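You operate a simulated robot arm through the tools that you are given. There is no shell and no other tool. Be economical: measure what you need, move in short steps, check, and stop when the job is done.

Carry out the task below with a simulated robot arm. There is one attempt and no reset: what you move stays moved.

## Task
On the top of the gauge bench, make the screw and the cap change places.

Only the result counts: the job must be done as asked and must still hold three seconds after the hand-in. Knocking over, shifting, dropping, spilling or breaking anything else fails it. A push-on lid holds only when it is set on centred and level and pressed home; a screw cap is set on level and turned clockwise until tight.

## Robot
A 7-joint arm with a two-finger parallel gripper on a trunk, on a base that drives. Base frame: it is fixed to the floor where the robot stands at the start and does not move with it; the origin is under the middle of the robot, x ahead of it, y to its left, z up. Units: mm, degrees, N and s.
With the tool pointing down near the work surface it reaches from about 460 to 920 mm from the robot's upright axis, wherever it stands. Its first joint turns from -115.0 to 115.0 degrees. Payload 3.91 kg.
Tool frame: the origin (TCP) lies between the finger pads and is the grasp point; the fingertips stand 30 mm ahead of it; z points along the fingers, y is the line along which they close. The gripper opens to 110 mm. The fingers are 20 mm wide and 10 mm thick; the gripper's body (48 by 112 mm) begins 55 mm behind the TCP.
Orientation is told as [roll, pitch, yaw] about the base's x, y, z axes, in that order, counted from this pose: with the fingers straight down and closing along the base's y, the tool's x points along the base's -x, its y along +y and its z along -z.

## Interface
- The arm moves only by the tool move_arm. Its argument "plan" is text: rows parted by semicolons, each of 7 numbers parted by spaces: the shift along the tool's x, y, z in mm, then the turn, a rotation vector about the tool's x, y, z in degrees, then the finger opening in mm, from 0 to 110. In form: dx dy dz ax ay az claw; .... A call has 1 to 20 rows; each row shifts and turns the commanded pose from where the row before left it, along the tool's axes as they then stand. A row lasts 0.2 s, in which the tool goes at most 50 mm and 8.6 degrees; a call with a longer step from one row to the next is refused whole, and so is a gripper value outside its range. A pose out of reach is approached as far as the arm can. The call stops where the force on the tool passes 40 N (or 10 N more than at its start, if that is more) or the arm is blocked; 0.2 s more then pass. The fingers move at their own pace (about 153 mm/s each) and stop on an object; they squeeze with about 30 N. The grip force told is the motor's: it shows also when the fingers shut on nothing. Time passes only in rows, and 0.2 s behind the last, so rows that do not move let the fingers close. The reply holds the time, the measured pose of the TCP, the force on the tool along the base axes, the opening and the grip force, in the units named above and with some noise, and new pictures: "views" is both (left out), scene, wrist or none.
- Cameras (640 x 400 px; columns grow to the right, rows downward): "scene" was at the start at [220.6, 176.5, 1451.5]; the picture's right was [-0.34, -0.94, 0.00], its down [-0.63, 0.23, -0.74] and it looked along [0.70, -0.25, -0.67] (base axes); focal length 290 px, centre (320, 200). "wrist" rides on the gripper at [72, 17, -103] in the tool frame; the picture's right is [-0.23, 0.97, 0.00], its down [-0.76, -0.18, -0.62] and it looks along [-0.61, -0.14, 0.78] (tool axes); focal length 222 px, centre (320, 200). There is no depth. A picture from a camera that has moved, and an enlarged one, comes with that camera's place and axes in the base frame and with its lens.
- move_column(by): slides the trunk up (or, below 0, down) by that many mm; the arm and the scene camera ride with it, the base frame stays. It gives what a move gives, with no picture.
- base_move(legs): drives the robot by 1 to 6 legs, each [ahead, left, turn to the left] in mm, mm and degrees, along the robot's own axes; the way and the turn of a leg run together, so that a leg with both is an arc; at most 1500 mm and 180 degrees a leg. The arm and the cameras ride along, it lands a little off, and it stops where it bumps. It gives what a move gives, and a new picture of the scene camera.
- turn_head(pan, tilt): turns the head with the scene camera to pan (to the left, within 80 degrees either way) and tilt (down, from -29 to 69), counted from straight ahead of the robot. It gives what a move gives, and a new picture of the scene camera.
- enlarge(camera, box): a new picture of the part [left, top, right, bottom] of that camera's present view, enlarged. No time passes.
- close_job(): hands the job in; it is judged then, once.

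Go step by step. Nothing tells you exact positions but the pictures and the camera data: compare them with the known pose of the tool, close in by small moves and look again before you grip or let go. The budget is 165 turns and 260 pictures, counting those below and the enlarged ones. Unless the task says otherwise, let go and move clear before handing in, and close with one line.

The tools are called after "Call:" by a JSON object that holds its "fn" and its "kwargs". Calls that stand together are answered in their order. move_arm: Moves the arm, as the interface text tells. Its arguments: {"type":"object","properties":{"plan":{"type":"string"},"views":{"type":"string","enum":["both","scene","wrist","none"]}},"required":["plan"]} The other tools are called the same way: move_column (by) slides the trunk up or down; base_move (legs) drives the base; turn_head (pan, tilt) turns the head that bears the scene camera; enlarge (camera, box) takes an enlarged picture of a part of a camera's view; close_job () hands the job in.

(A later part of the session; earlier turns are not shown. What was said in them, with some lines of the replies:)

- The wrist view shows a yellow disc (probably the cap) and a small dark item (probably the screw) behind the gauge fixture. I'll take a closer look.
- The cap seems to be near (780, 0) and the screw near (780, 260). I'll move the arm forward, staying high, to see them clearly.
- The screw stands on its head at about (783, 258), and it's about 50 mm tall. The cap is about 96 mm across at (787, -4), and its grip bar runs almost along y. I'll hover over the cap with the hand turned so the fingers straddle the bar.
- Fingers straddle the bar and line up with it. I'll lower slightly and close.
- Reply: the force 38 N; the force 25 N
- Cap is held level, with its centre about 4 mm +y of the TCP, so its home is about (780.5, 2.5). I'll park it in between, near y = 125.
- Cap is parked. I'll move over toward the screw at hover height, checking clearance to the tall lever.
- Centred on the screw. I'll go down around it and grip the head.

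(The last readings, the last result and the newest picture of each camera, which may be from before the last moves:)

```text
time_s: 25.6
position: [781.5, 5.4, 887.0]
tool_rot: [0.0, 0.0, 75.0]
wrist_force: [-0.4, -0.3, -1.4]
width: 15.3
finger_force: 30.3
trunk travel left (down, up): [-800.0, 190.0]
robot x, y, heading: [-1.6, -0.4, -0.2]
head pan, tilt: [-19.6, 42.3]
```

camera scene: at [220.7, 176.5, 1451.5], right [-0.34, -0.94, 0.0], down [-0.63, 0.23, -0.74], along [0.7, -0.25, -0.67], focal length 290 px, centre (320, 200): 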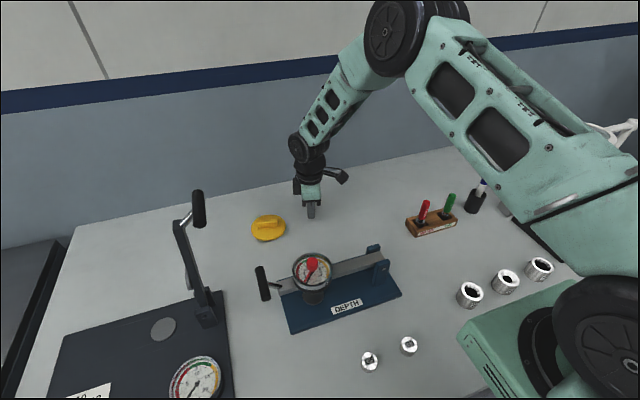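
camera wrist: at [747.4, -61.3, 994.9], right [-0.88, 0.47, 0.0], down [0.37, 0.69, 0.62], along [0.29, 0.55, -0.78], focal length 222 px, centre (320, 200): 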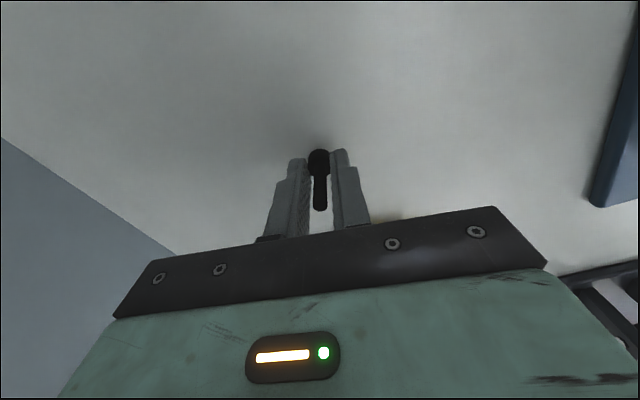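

Call:
{"fn": "move_arm", "kwargs": {"plan": "0 0 0.6 0 0 0 5;0 0 0 0 0 0 5", "views": "none"}}

Call:
{"fn": "enlarge", "kwargs": {"camera": "wrist", "box": [220, 80, 420, 205]}}

```text
time_s: 26.2
position: [781.7, 5.1, 886.9]
tool_rot: [-0.1, 0.0, 75.0]
wrist_force: [0.0, -0.1, 2.0]
width: 15.1
finger_force: 30.1
trunk travel left (down, up): [-800.0, 190.0]
robot x, y, heading: [1.7, -0.3, -0.1]
head pan, tilt: [-19.6, 42.3]
```

```text
3.20 times, centred on (320, 142) of wrist
camera zoom: at [748.1, -61.2, 989.3], right [-0.88, 0.47, 0.0], down [0.37, 0.69, 0.62], along [0.29, 0.55, -0.78], focal length 711 px, centre (320, 384)
```

zoom: 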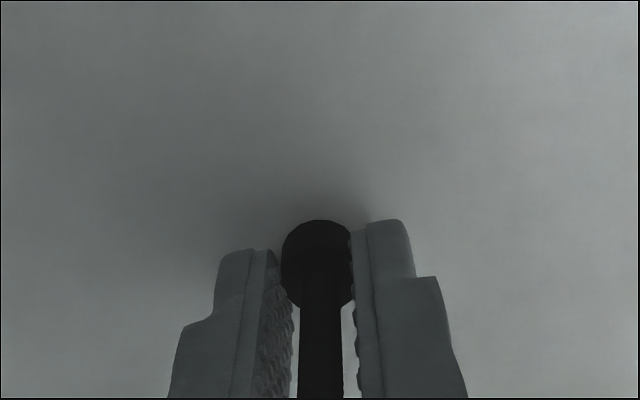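

Call:
{"fn": "move_arm", "kwargs": {"plan": "0 0 0.4 0 0 0 5;0 0 0 0 0 0 18;0 0 0 0 0 0 22;0 0 0 0 0 0 40;0 0 0 0 0 0 40", "views": "none"}}

Call:
{"fn": "enlarge", "kwargs": {"camera": "wrist", "box": [220, 80, 420, 205]}}

```text
time_s: 27.4
position: [782.4, 5.7, 886.1]
tool_rot: [0.0, 0.0, 75.0]
wrist_force: [0.8, 0.2, -0.5]
width: 39.8
finger_force: 0.2
trunk travel left (down, up): [-800.0, 190.0]
robot x, y, heading: [0.6, -0.3, -0.0]
head pan, tilt: [-19.6, 42.3]
```

```text
3.20 times, centred on (320, 142) of wrist
camera zoom: at [747.9, -61.0, 988.5], right [-0.88, 0.47, 0.0], down [0.37, 0.69, 0.62], along [0.29, 0.55, -0.78], focal length 711 px, centre (320, 384)
```

zoom: 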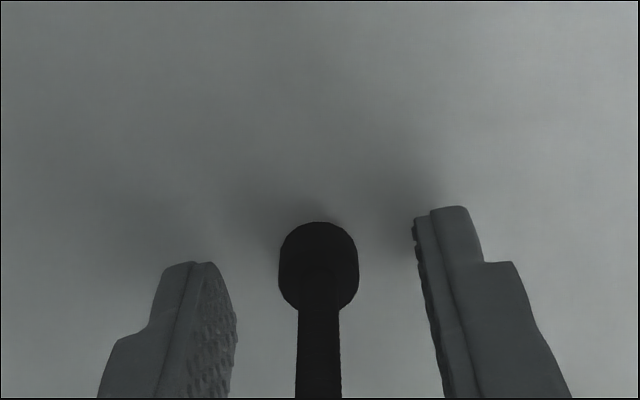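

Screw stands free on the cap's old spot. I'll rise clear and go back over the parked cap.

Call:
{"fn": "move_arm", "kwargs": {"plan": "0 0 -30 0 0 0 40;0 0 -40 0 0 0 40;0 0 -40 0 0 0 40;0 0 0 0 0 0 40;-30.2 8.2 0 0 0 0 40;-30.2 8.2 0 0 0 0 40;-30.2 8.2 0 0 0 0 40;-30.2 8.3 0 0 0 0 40;0 0 0 0 0 0 40;0 0 40 0 0 0 40;0 0 20 0 0 0 40;0 0 0 0 0 0 40"}}

Call:
{"fn": "enlarge", "kwargs": {"camera": "wrist", "box": [220, 80, 420, 205]}}

Call:
{"fn": "enlarge", "kwargs": {"camera": "scene", "box": [220, 150, 380, 250]}}

```text
time_s: 30.0
position: [781.5, 130.1, 937.2]
tool_rot: [0.0, 0.0, 75.0]
wrist_force: [0.1, -0.7, 0.0]
width: 40.2
finger_force: 0.2
trunk travel left (down, up): [-800.0, 190.0]
robot x, y, heading: [-1.0, 7.2, -0.0]
head pan, tilt: [-19.6, 42.3]
camera scene: at [220.6, 176.6, 1451.5], right [-0.34, -0.94, 0.0], down [-0.63, 0.23, -0.74], along [0.7, -0.25, -0.67], focal length 290 px, centre (320, 200)
camera wrist: at [746.9, 63.6, 1038.9], right [-0.88, 0.47, 0.0], down [0.37, 0.69, 0.62], along [0.29, 0.55, -0.78], focal length 222 px, centre (320, 200)
```

scene: 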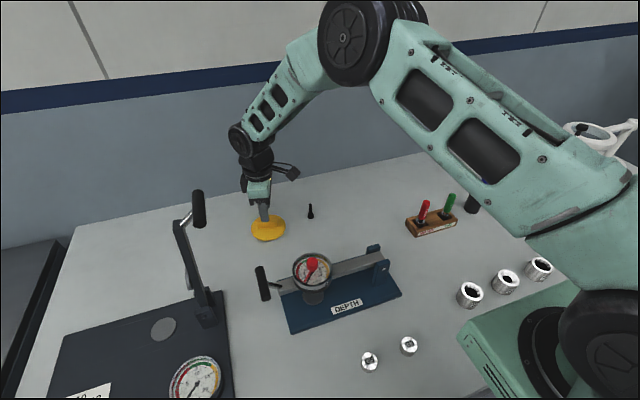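
wrist: 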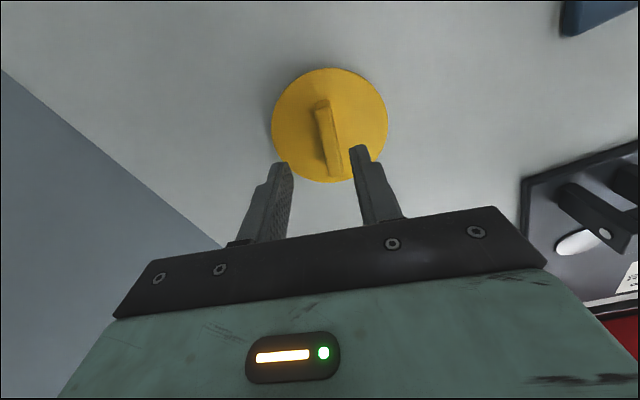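

```text
3.20 times, centred on (320, 142) of wrist
camera zoom: at [746.9, 63.6, 1038.9], right [-0.88, 0.47, 0.0], down [0.37, 0.69, 0.62], along [0.29, 0.55, -0.78], focal length 711 px, centre (320, 384)
```

zoom: 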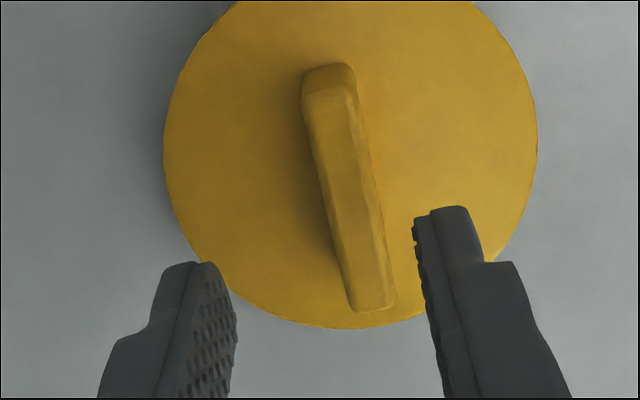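

```text
4.00 times, centred on (300, 200) of scene
camera zoom: at [220.6, 176.6, 1451.5], right [-0.34, -0.94, 0.0], down [-0.63, 0.23, -0.74], along [0.7, -0.25, -0.67], focal length 1159 px, centre (400, 200)
```

zoom: 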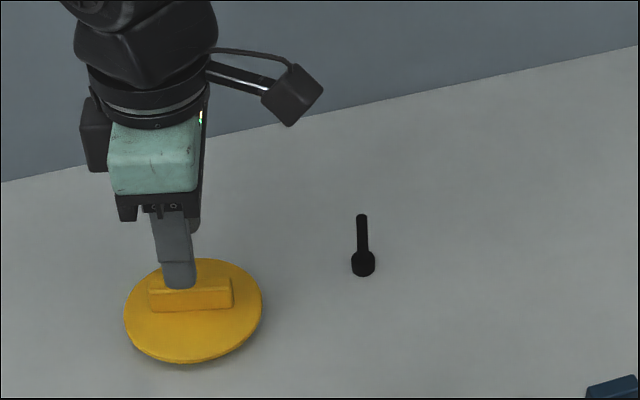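

Call:
{"fn": "enlarge", "kwargs": {"camera": "scene", "box": [180, 170, 360, 282]}}

```text
3.56 times, centred on (270, 226) of scene
camera zoom: at [220.6, 176.6, 1451.5], right [-0.34, -0.94, 0.0], down [-0.63, 0.23, -0.74], along [0.7, -0.25, -0.67], focal length 1030 px, centre (498, 108)
```

zoom: 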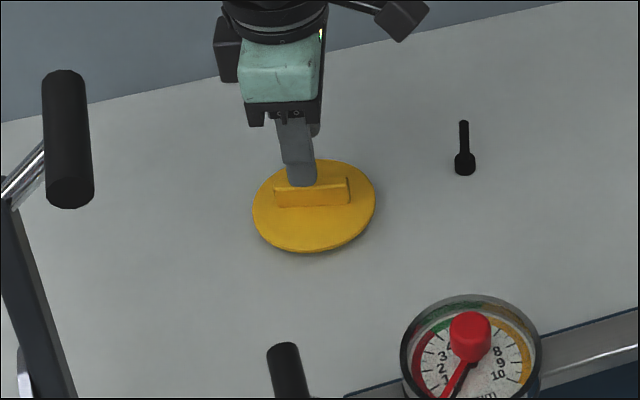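

Call:
{"fn": "move_arm", "kwargs": {"plan": "-1 6.8 0 0 0 0 40;0 0 20 0 0 0 40;0 0 0 0 0 0 40"}}

Call:
{"fn": "enlarge", "kwargs": {"camera": "wrist", "box": [220, 80, 420, 205]}}

```text
time_s: 30.8
position: [774.8, 131.9, 916.1]
tool_rot: [0.1, 0.0, 75.1]
wrist_force: [0.0, -1.2, 0.8]
width: 40.1
finger_force: 0.0
trunk travel left (down, up): [-800.0, 190.0]
robot x, y, heading: [-0.4, 3.7, -0.0]
head pan, tilt: [-19.6, 42.3]
camera scene: at [220.6, 176.5, 1451.5], right [-0.34, -0.94, 0.0], down [-0.63, 0.23, -0.74], along [0.7, -0.25, -0.67], focal length 290 px, centre (320, 200)
camera wrist: at [741.6, 65.4, 1019.1], right [-0.88, 0.47, 0.0], down [0.37, 0.69, 0.62], along [0.29, 0.55, -0.78], focal length 222 px, centre (320, 200)
```

scene: 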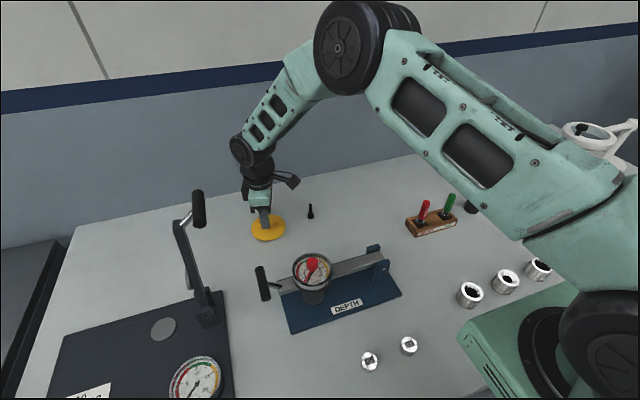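
wrist: 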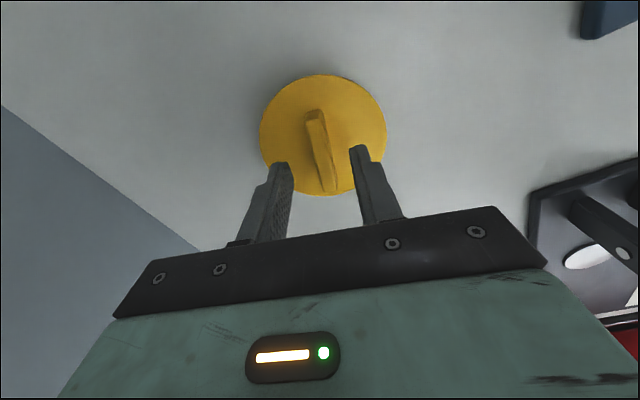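

```text
3.20 times, centred on (320, 142) of wrist
camera zoom: at [741.6, 65.4, 1019.1], right [-0.88, 0.47, 0.0], down [0.37, 0.69, 0.62], along [0.29, 0.55, -0.78], focal length 711 px, centre (320, 384)
```

zoom: 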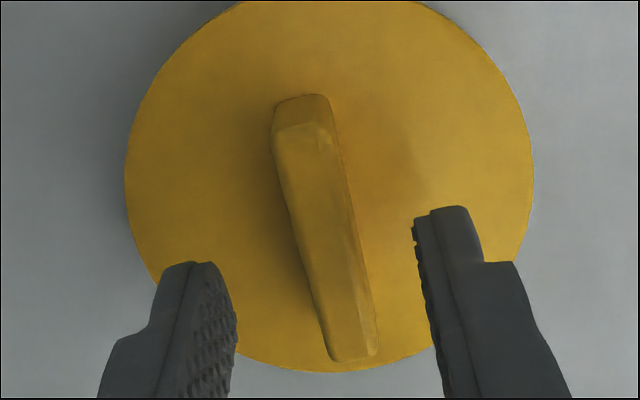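

Call:
{"fn": "move_arm", "kwargs": {"plan": "0 0 10 0 0 0 40;0 0 7 0 0 0 40;0 0 0 0 0 0 30;0 0 0 0 0 0 20;0 0 0 0 0 0 10;0 0 0 0 0 0 5;0 0 0 0 0 0 5;0 0 0 0 0 0 5", "views": "wrist"}}

Call:
{"fn": "enlarge", "kwargs": {"camera": "wrist", "box": [220, 80, 420, 205]}}

```text
time_s: 32.6
position: [776.7, 132.5, 899.5]
tool_rot: [0.1, 0.0, 75.0]
wrist_force: [0.4, 0.4, 0.6]
width: 10.7
finger_force: 30.0
trunk travel left (down, up): [-800.0, 190.0]
robot x, y, heading: [0.8, -0.4, -0.2]
head pan, tilt: [-19.6, 42.3]
camera wrist: at [742.2, 65.7, 1002.4], right [-0.88, 0.47, 0.0], down [0.37, 0.69, 0.62], along [0.29, 0.55, -0.78], focal length 222 px, centre (320, 200)
```

wrist: 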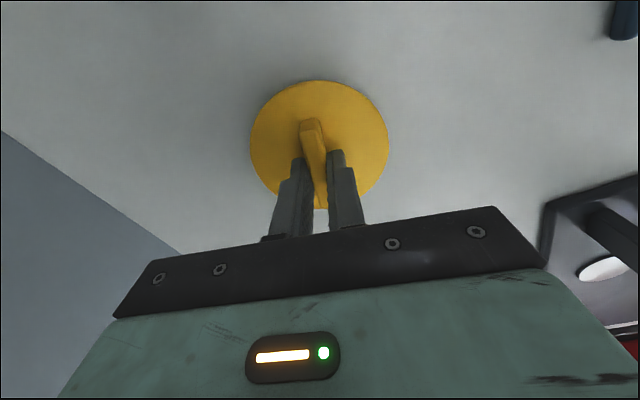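

```text
3.20 times, centred on (320, 142) of wrist
camera zoom: at [742.2, 65.7, 1002.4], right [-0.88, 0.47, 0.0], down [0.37, 0.69, 0.62], along [0.29, 0.55, -0.78], focal length 711 px, centre (320, 384)
```

zoom: 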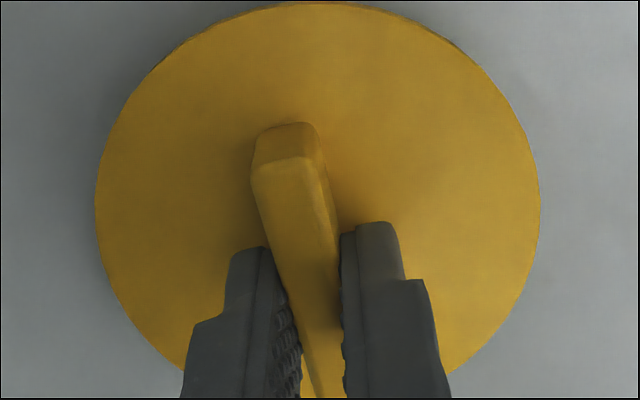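

Cap is gripped centrally. I'll carry it to the screw's old spot, a delta of about (+2.6, +126.5).

Call:
{"fn": "move_arm", "kwargs": {"plan": "0 0 -10 0 0 0 5;0 0 -20 0 0 0 5;0 0 -20 0 0 0 5;-30.7 7.55 0 0 0 0 5;-30.7 7.55 0 0 0 0 5;-30.7 7.55 0 0 0 0 5;-30.7 7.55 0 0 0 0 5;0 0 0 0 0 0 5;0 0 25 0 0 0 5;0 0 18 0 0 0 5;0 0 3 0 0 0 5;0 0 0 0 0 0 5"}}

Call:
{"fn": "enlarge", "kwargs": {"camera": "scene", "box": [180, 170, 360, 282]}}

```text
time_s: 35.2
position: [777.6, 259.8, 902.8]
tool_rot: [0.0, -0.1, 75.0]
wrist_force: [-0.7, -0.9, -0.5]
width: 10.9
finger_force: 29.6
trunk travel left (down, up): [-800.0, 190.0]
robot x, y, heading: [-3.4, 0.4, -0.1]
head pan, tilt: [-19.6, 42.3]
camera scene: at [220.7, 176.6, 1451.5], right [-0.34, -0.94, 0.0], down [-0.63, 0.23, -0.74], along [0.7, -0.25, -0.67], focal length 290 px, centre (320, 200)
camera wrist: at [744.5, 193.1, 1005.7], right [-0.88, 0.47, 0.0], down [0.37, 0.69, 0.62], along [0.29, 0.55, -0.78], focal length 222 px, centre (320, 200)
```

scene: 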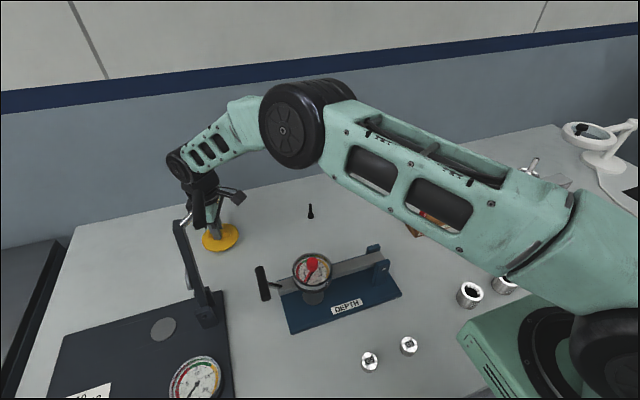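
wrist: 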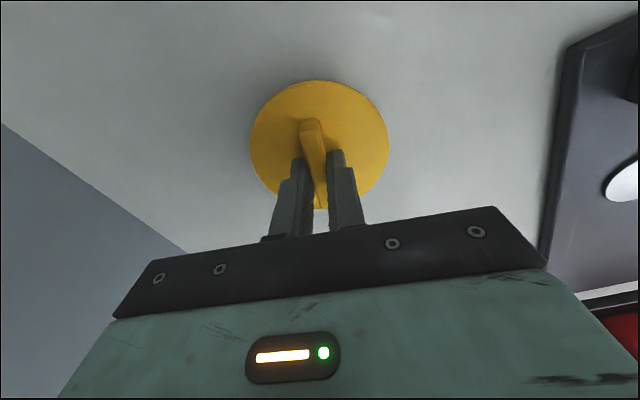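

```text
3.56 times, centred on (270, 226) of scene
camera zoom: at [220.7, 176.6, 1451.5], right [-0.34, -0.94, 0.0], down [-0.63, 0.23, -0.74], along [0.7, -0.25, -0.67], focal length 1030 px, centre (498, 108)
```

zoom: 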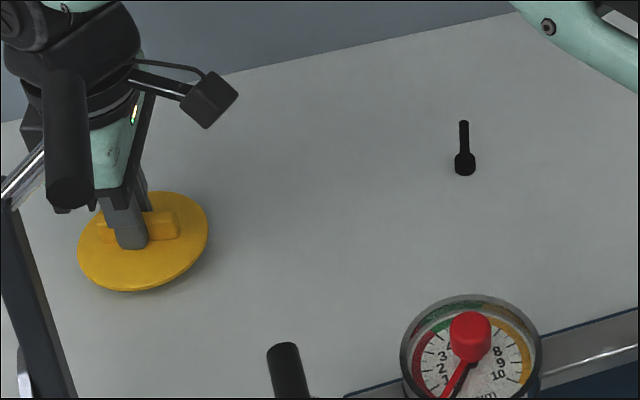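

Call:
{"fn": "move_arm", "kwargs": {"plan": "0 0 2 0 0 0 5;0 0 1 0 0 0 5;0 0 0 0 0 0 5", "views": "none"}}

```text
time_s: 36.0
position: [777.7, 260.3, 900.4]
tool_rot: [0.0, 0.0, 75.0]
wrist_force: [0.3, 0.9, -0.1]
width: 11.2
finger_force: 30.4
trunk travel left (down, up): [-800.0, 190.0]
robot x, y, heading: [-0.9, -0.5, 0.1]
head pan, tilt: [-19.6, 42.3]
```

Call:
{"fn": "move_arm", "kwargs": {"plan": "0 0 0.6 0 0 0 5;0 0 0 0 0 0 5", "views": "none"}}

```text
time_s: 36.6
position: [779.0, 260.2, 899.8]
tool_rot: [-0.1, 0.0, 75.0]
wrist_force: [-0.7, -0.2, 0.5]
width: 10.8
finger_force: 29.6
trunk travel left (down, up): [-800.0, 190.0]
robot x, y, heading: [2.1, -3.4, -0.1]
head pan, tilt: [-19.6, 42.3]
```

Call:
{"fn": "move_arm", "kwargs": {"plan": "0 0 0.6 0 0 0 5;0 0 0 0 0 0 5", "views": "none"}}

```text
time_s: 37.2
position: [779.3, 260.3, 899.3]
tool_rot: [0.0, 0.0, 75.0]
wrist_force: [1.1, 1.2, 3.2]
width: 11.0
finger_force: 30.2
trunk travel left (down, up): [-800.0, 190.0]
robot x, y, heading: [-1.5, 2.8, 0.0]
head pan, tilt: [-19.6, 42.3]
```

Light contact with the surface. I'll release gently without moving, then rise straight up.

Call:
{"fn": "move_arm", "kwargs": {"plan": "0 0 0 0 0 0 14;0 0 0 0 0 0 18;0 0 0 0 0 0 30;0 0 0 0 0 0 36;0 0 -20 0 0 0 36;0 0 -40 0 0 0 36;0 0 -50 0 0 0 36;0 0 0 0 0 0 36"}}

Call:
{"fn": "enlarge", "kwargs": {"camera": "wrist", "box": [220, 40, 420, 165]}}

Call:
{"fn": "enlarge", "kwargs": {"camera": "scene", "box": [180, 170, 360, 282]}}

```text
time_s: 39.0
position: [777.4, 258.9, 1009.5]
tool_rot: [0.0, -0.1, 75.1]
wrist_force: [0.6, 0.2, -0.7]
width: 35.7
finger_force: 0.1
trunk travel left (down, up): [-800.0, 190.0]
robot x, y, heading: [2.3, 1.3, -0.1]
head pan, tilt: [-19.6, 42.3]
camera scene: at [220.7, 176.6, 1451.5], right [-0.34, -0.94, 0.0], down [-0.63, 0.23, -0.74], along [0.7, -0.25, -0.67], focal length 290 px, centre (320, 200)
camera wrist: at [743.1, 191.8, 1113.3], right [-0.88, 0.47, 0.0], down [0.37, 0.69, 0.62], along [0.29, 0.55, -0.78], focal length 222 px, centre (320, 200)
```

scene: 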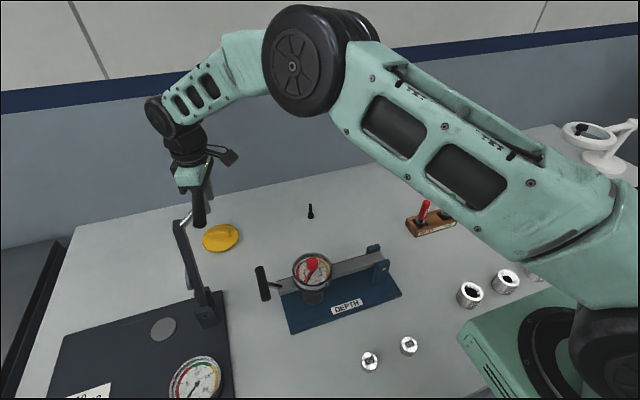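
wrist: 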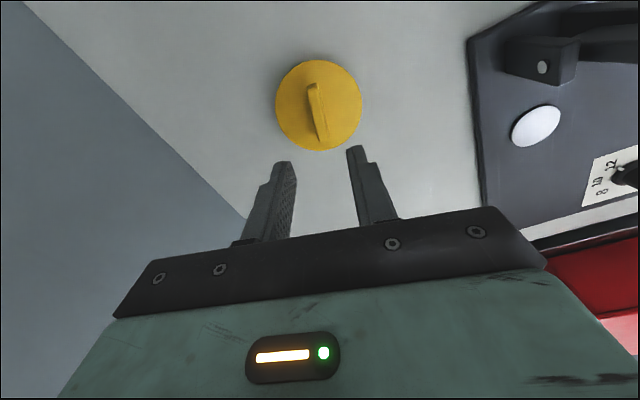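

```text
3.20 times, centred on (320, 102) of wrist
camera zoom: at [743.1, 191.8, 1113.3], right [-0.88, 0.47, 0.0], down [0.37, 0.69, 0.62], along [0.29, 0.55, -0.78], focal length 711 px, centre (320, 512)
```

zoom: 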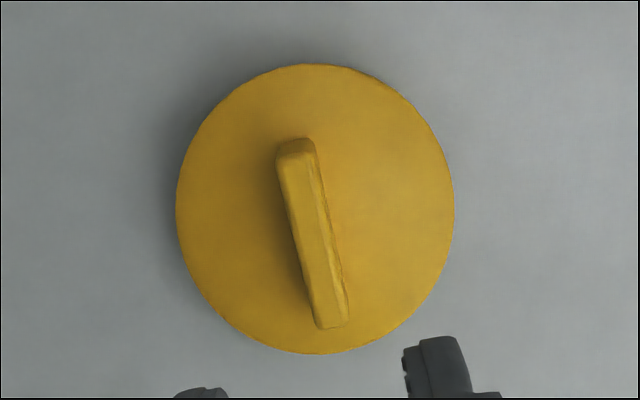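

```text
3.56 times, centred on (270, 226) of scene
camera zoom: at [220.7, 176.6, 1451.5], right [-0.34, -0.94, 0.0], down [-0.63, 0.23, -0.74], along [0.7, -0.25, -0.67], focal length 1030 px, centre (498, 108)
```

zoom: 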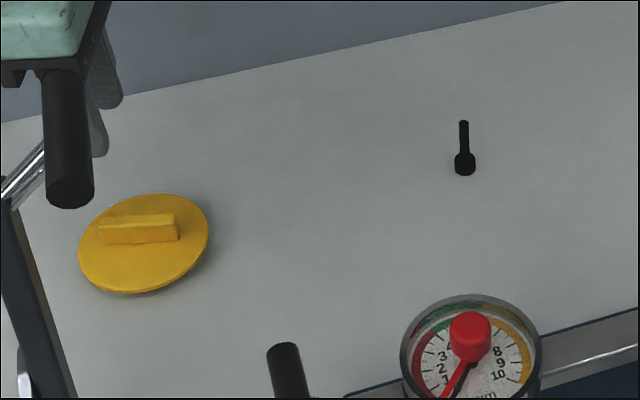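

The cap is at the screw's old spot (about 780.6, 258.6) and the screw stands on the cap's old spot. I'll raise the hand clear.

Call:
{"fn": "move_arm", "kwargs": {"plan": "0 0 -40 0 0 0 36;0 0 -40 0 0 0 36;30 -8 0 0 0 0 36;30 -8 0 0 0 0 36;0 0 0 0 0 0 36", "views": "scene"}}

```text
time_s: 40.2
position: [779.9, 193.2, 1088.3]
tool_rot: [0.0, 0.0, 75.0]
wrist_force: [0.4, -0.3, 0.3]
width: 36.1
finger_force: 0.0
trunk travel left (down, up): [-800.0, 190.0]
robot x, y, heading: [-3.3, 0.5, -0.0]
head pan, tilt: [-19.6, 42.3]
camera scene: at [220.7, 176.6, 1451.5], right [-0.34, -0.94, 0.0], down [-0.63, 0.23, -0.74], along [0.7, -0.25, -0.67], focal length 290 px, centre (320, 200)
```

scene: 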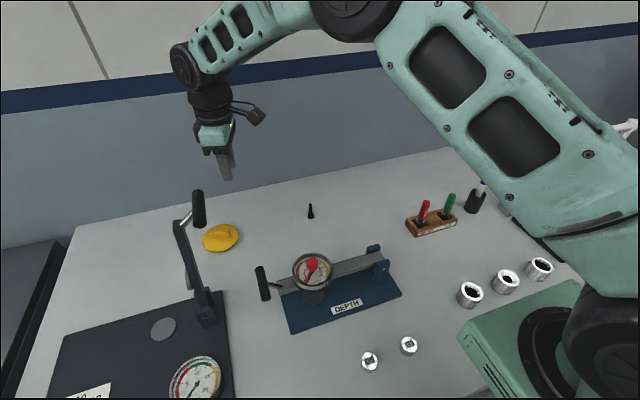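

The hand is clear, both items have changed places, and nothing else was moved. I'm handing in.

Call:
{"fn": "close_job", "kwargs": {}}

```text
The job is handed in.
```

The screw and the cap have changed places on the bench: the cap is within about 1 mm of the screw's old spot, and the screw stands on its head about 3–7 mm from the cap's old centre. The hand is clear, and I saw no sign that anything else moved.
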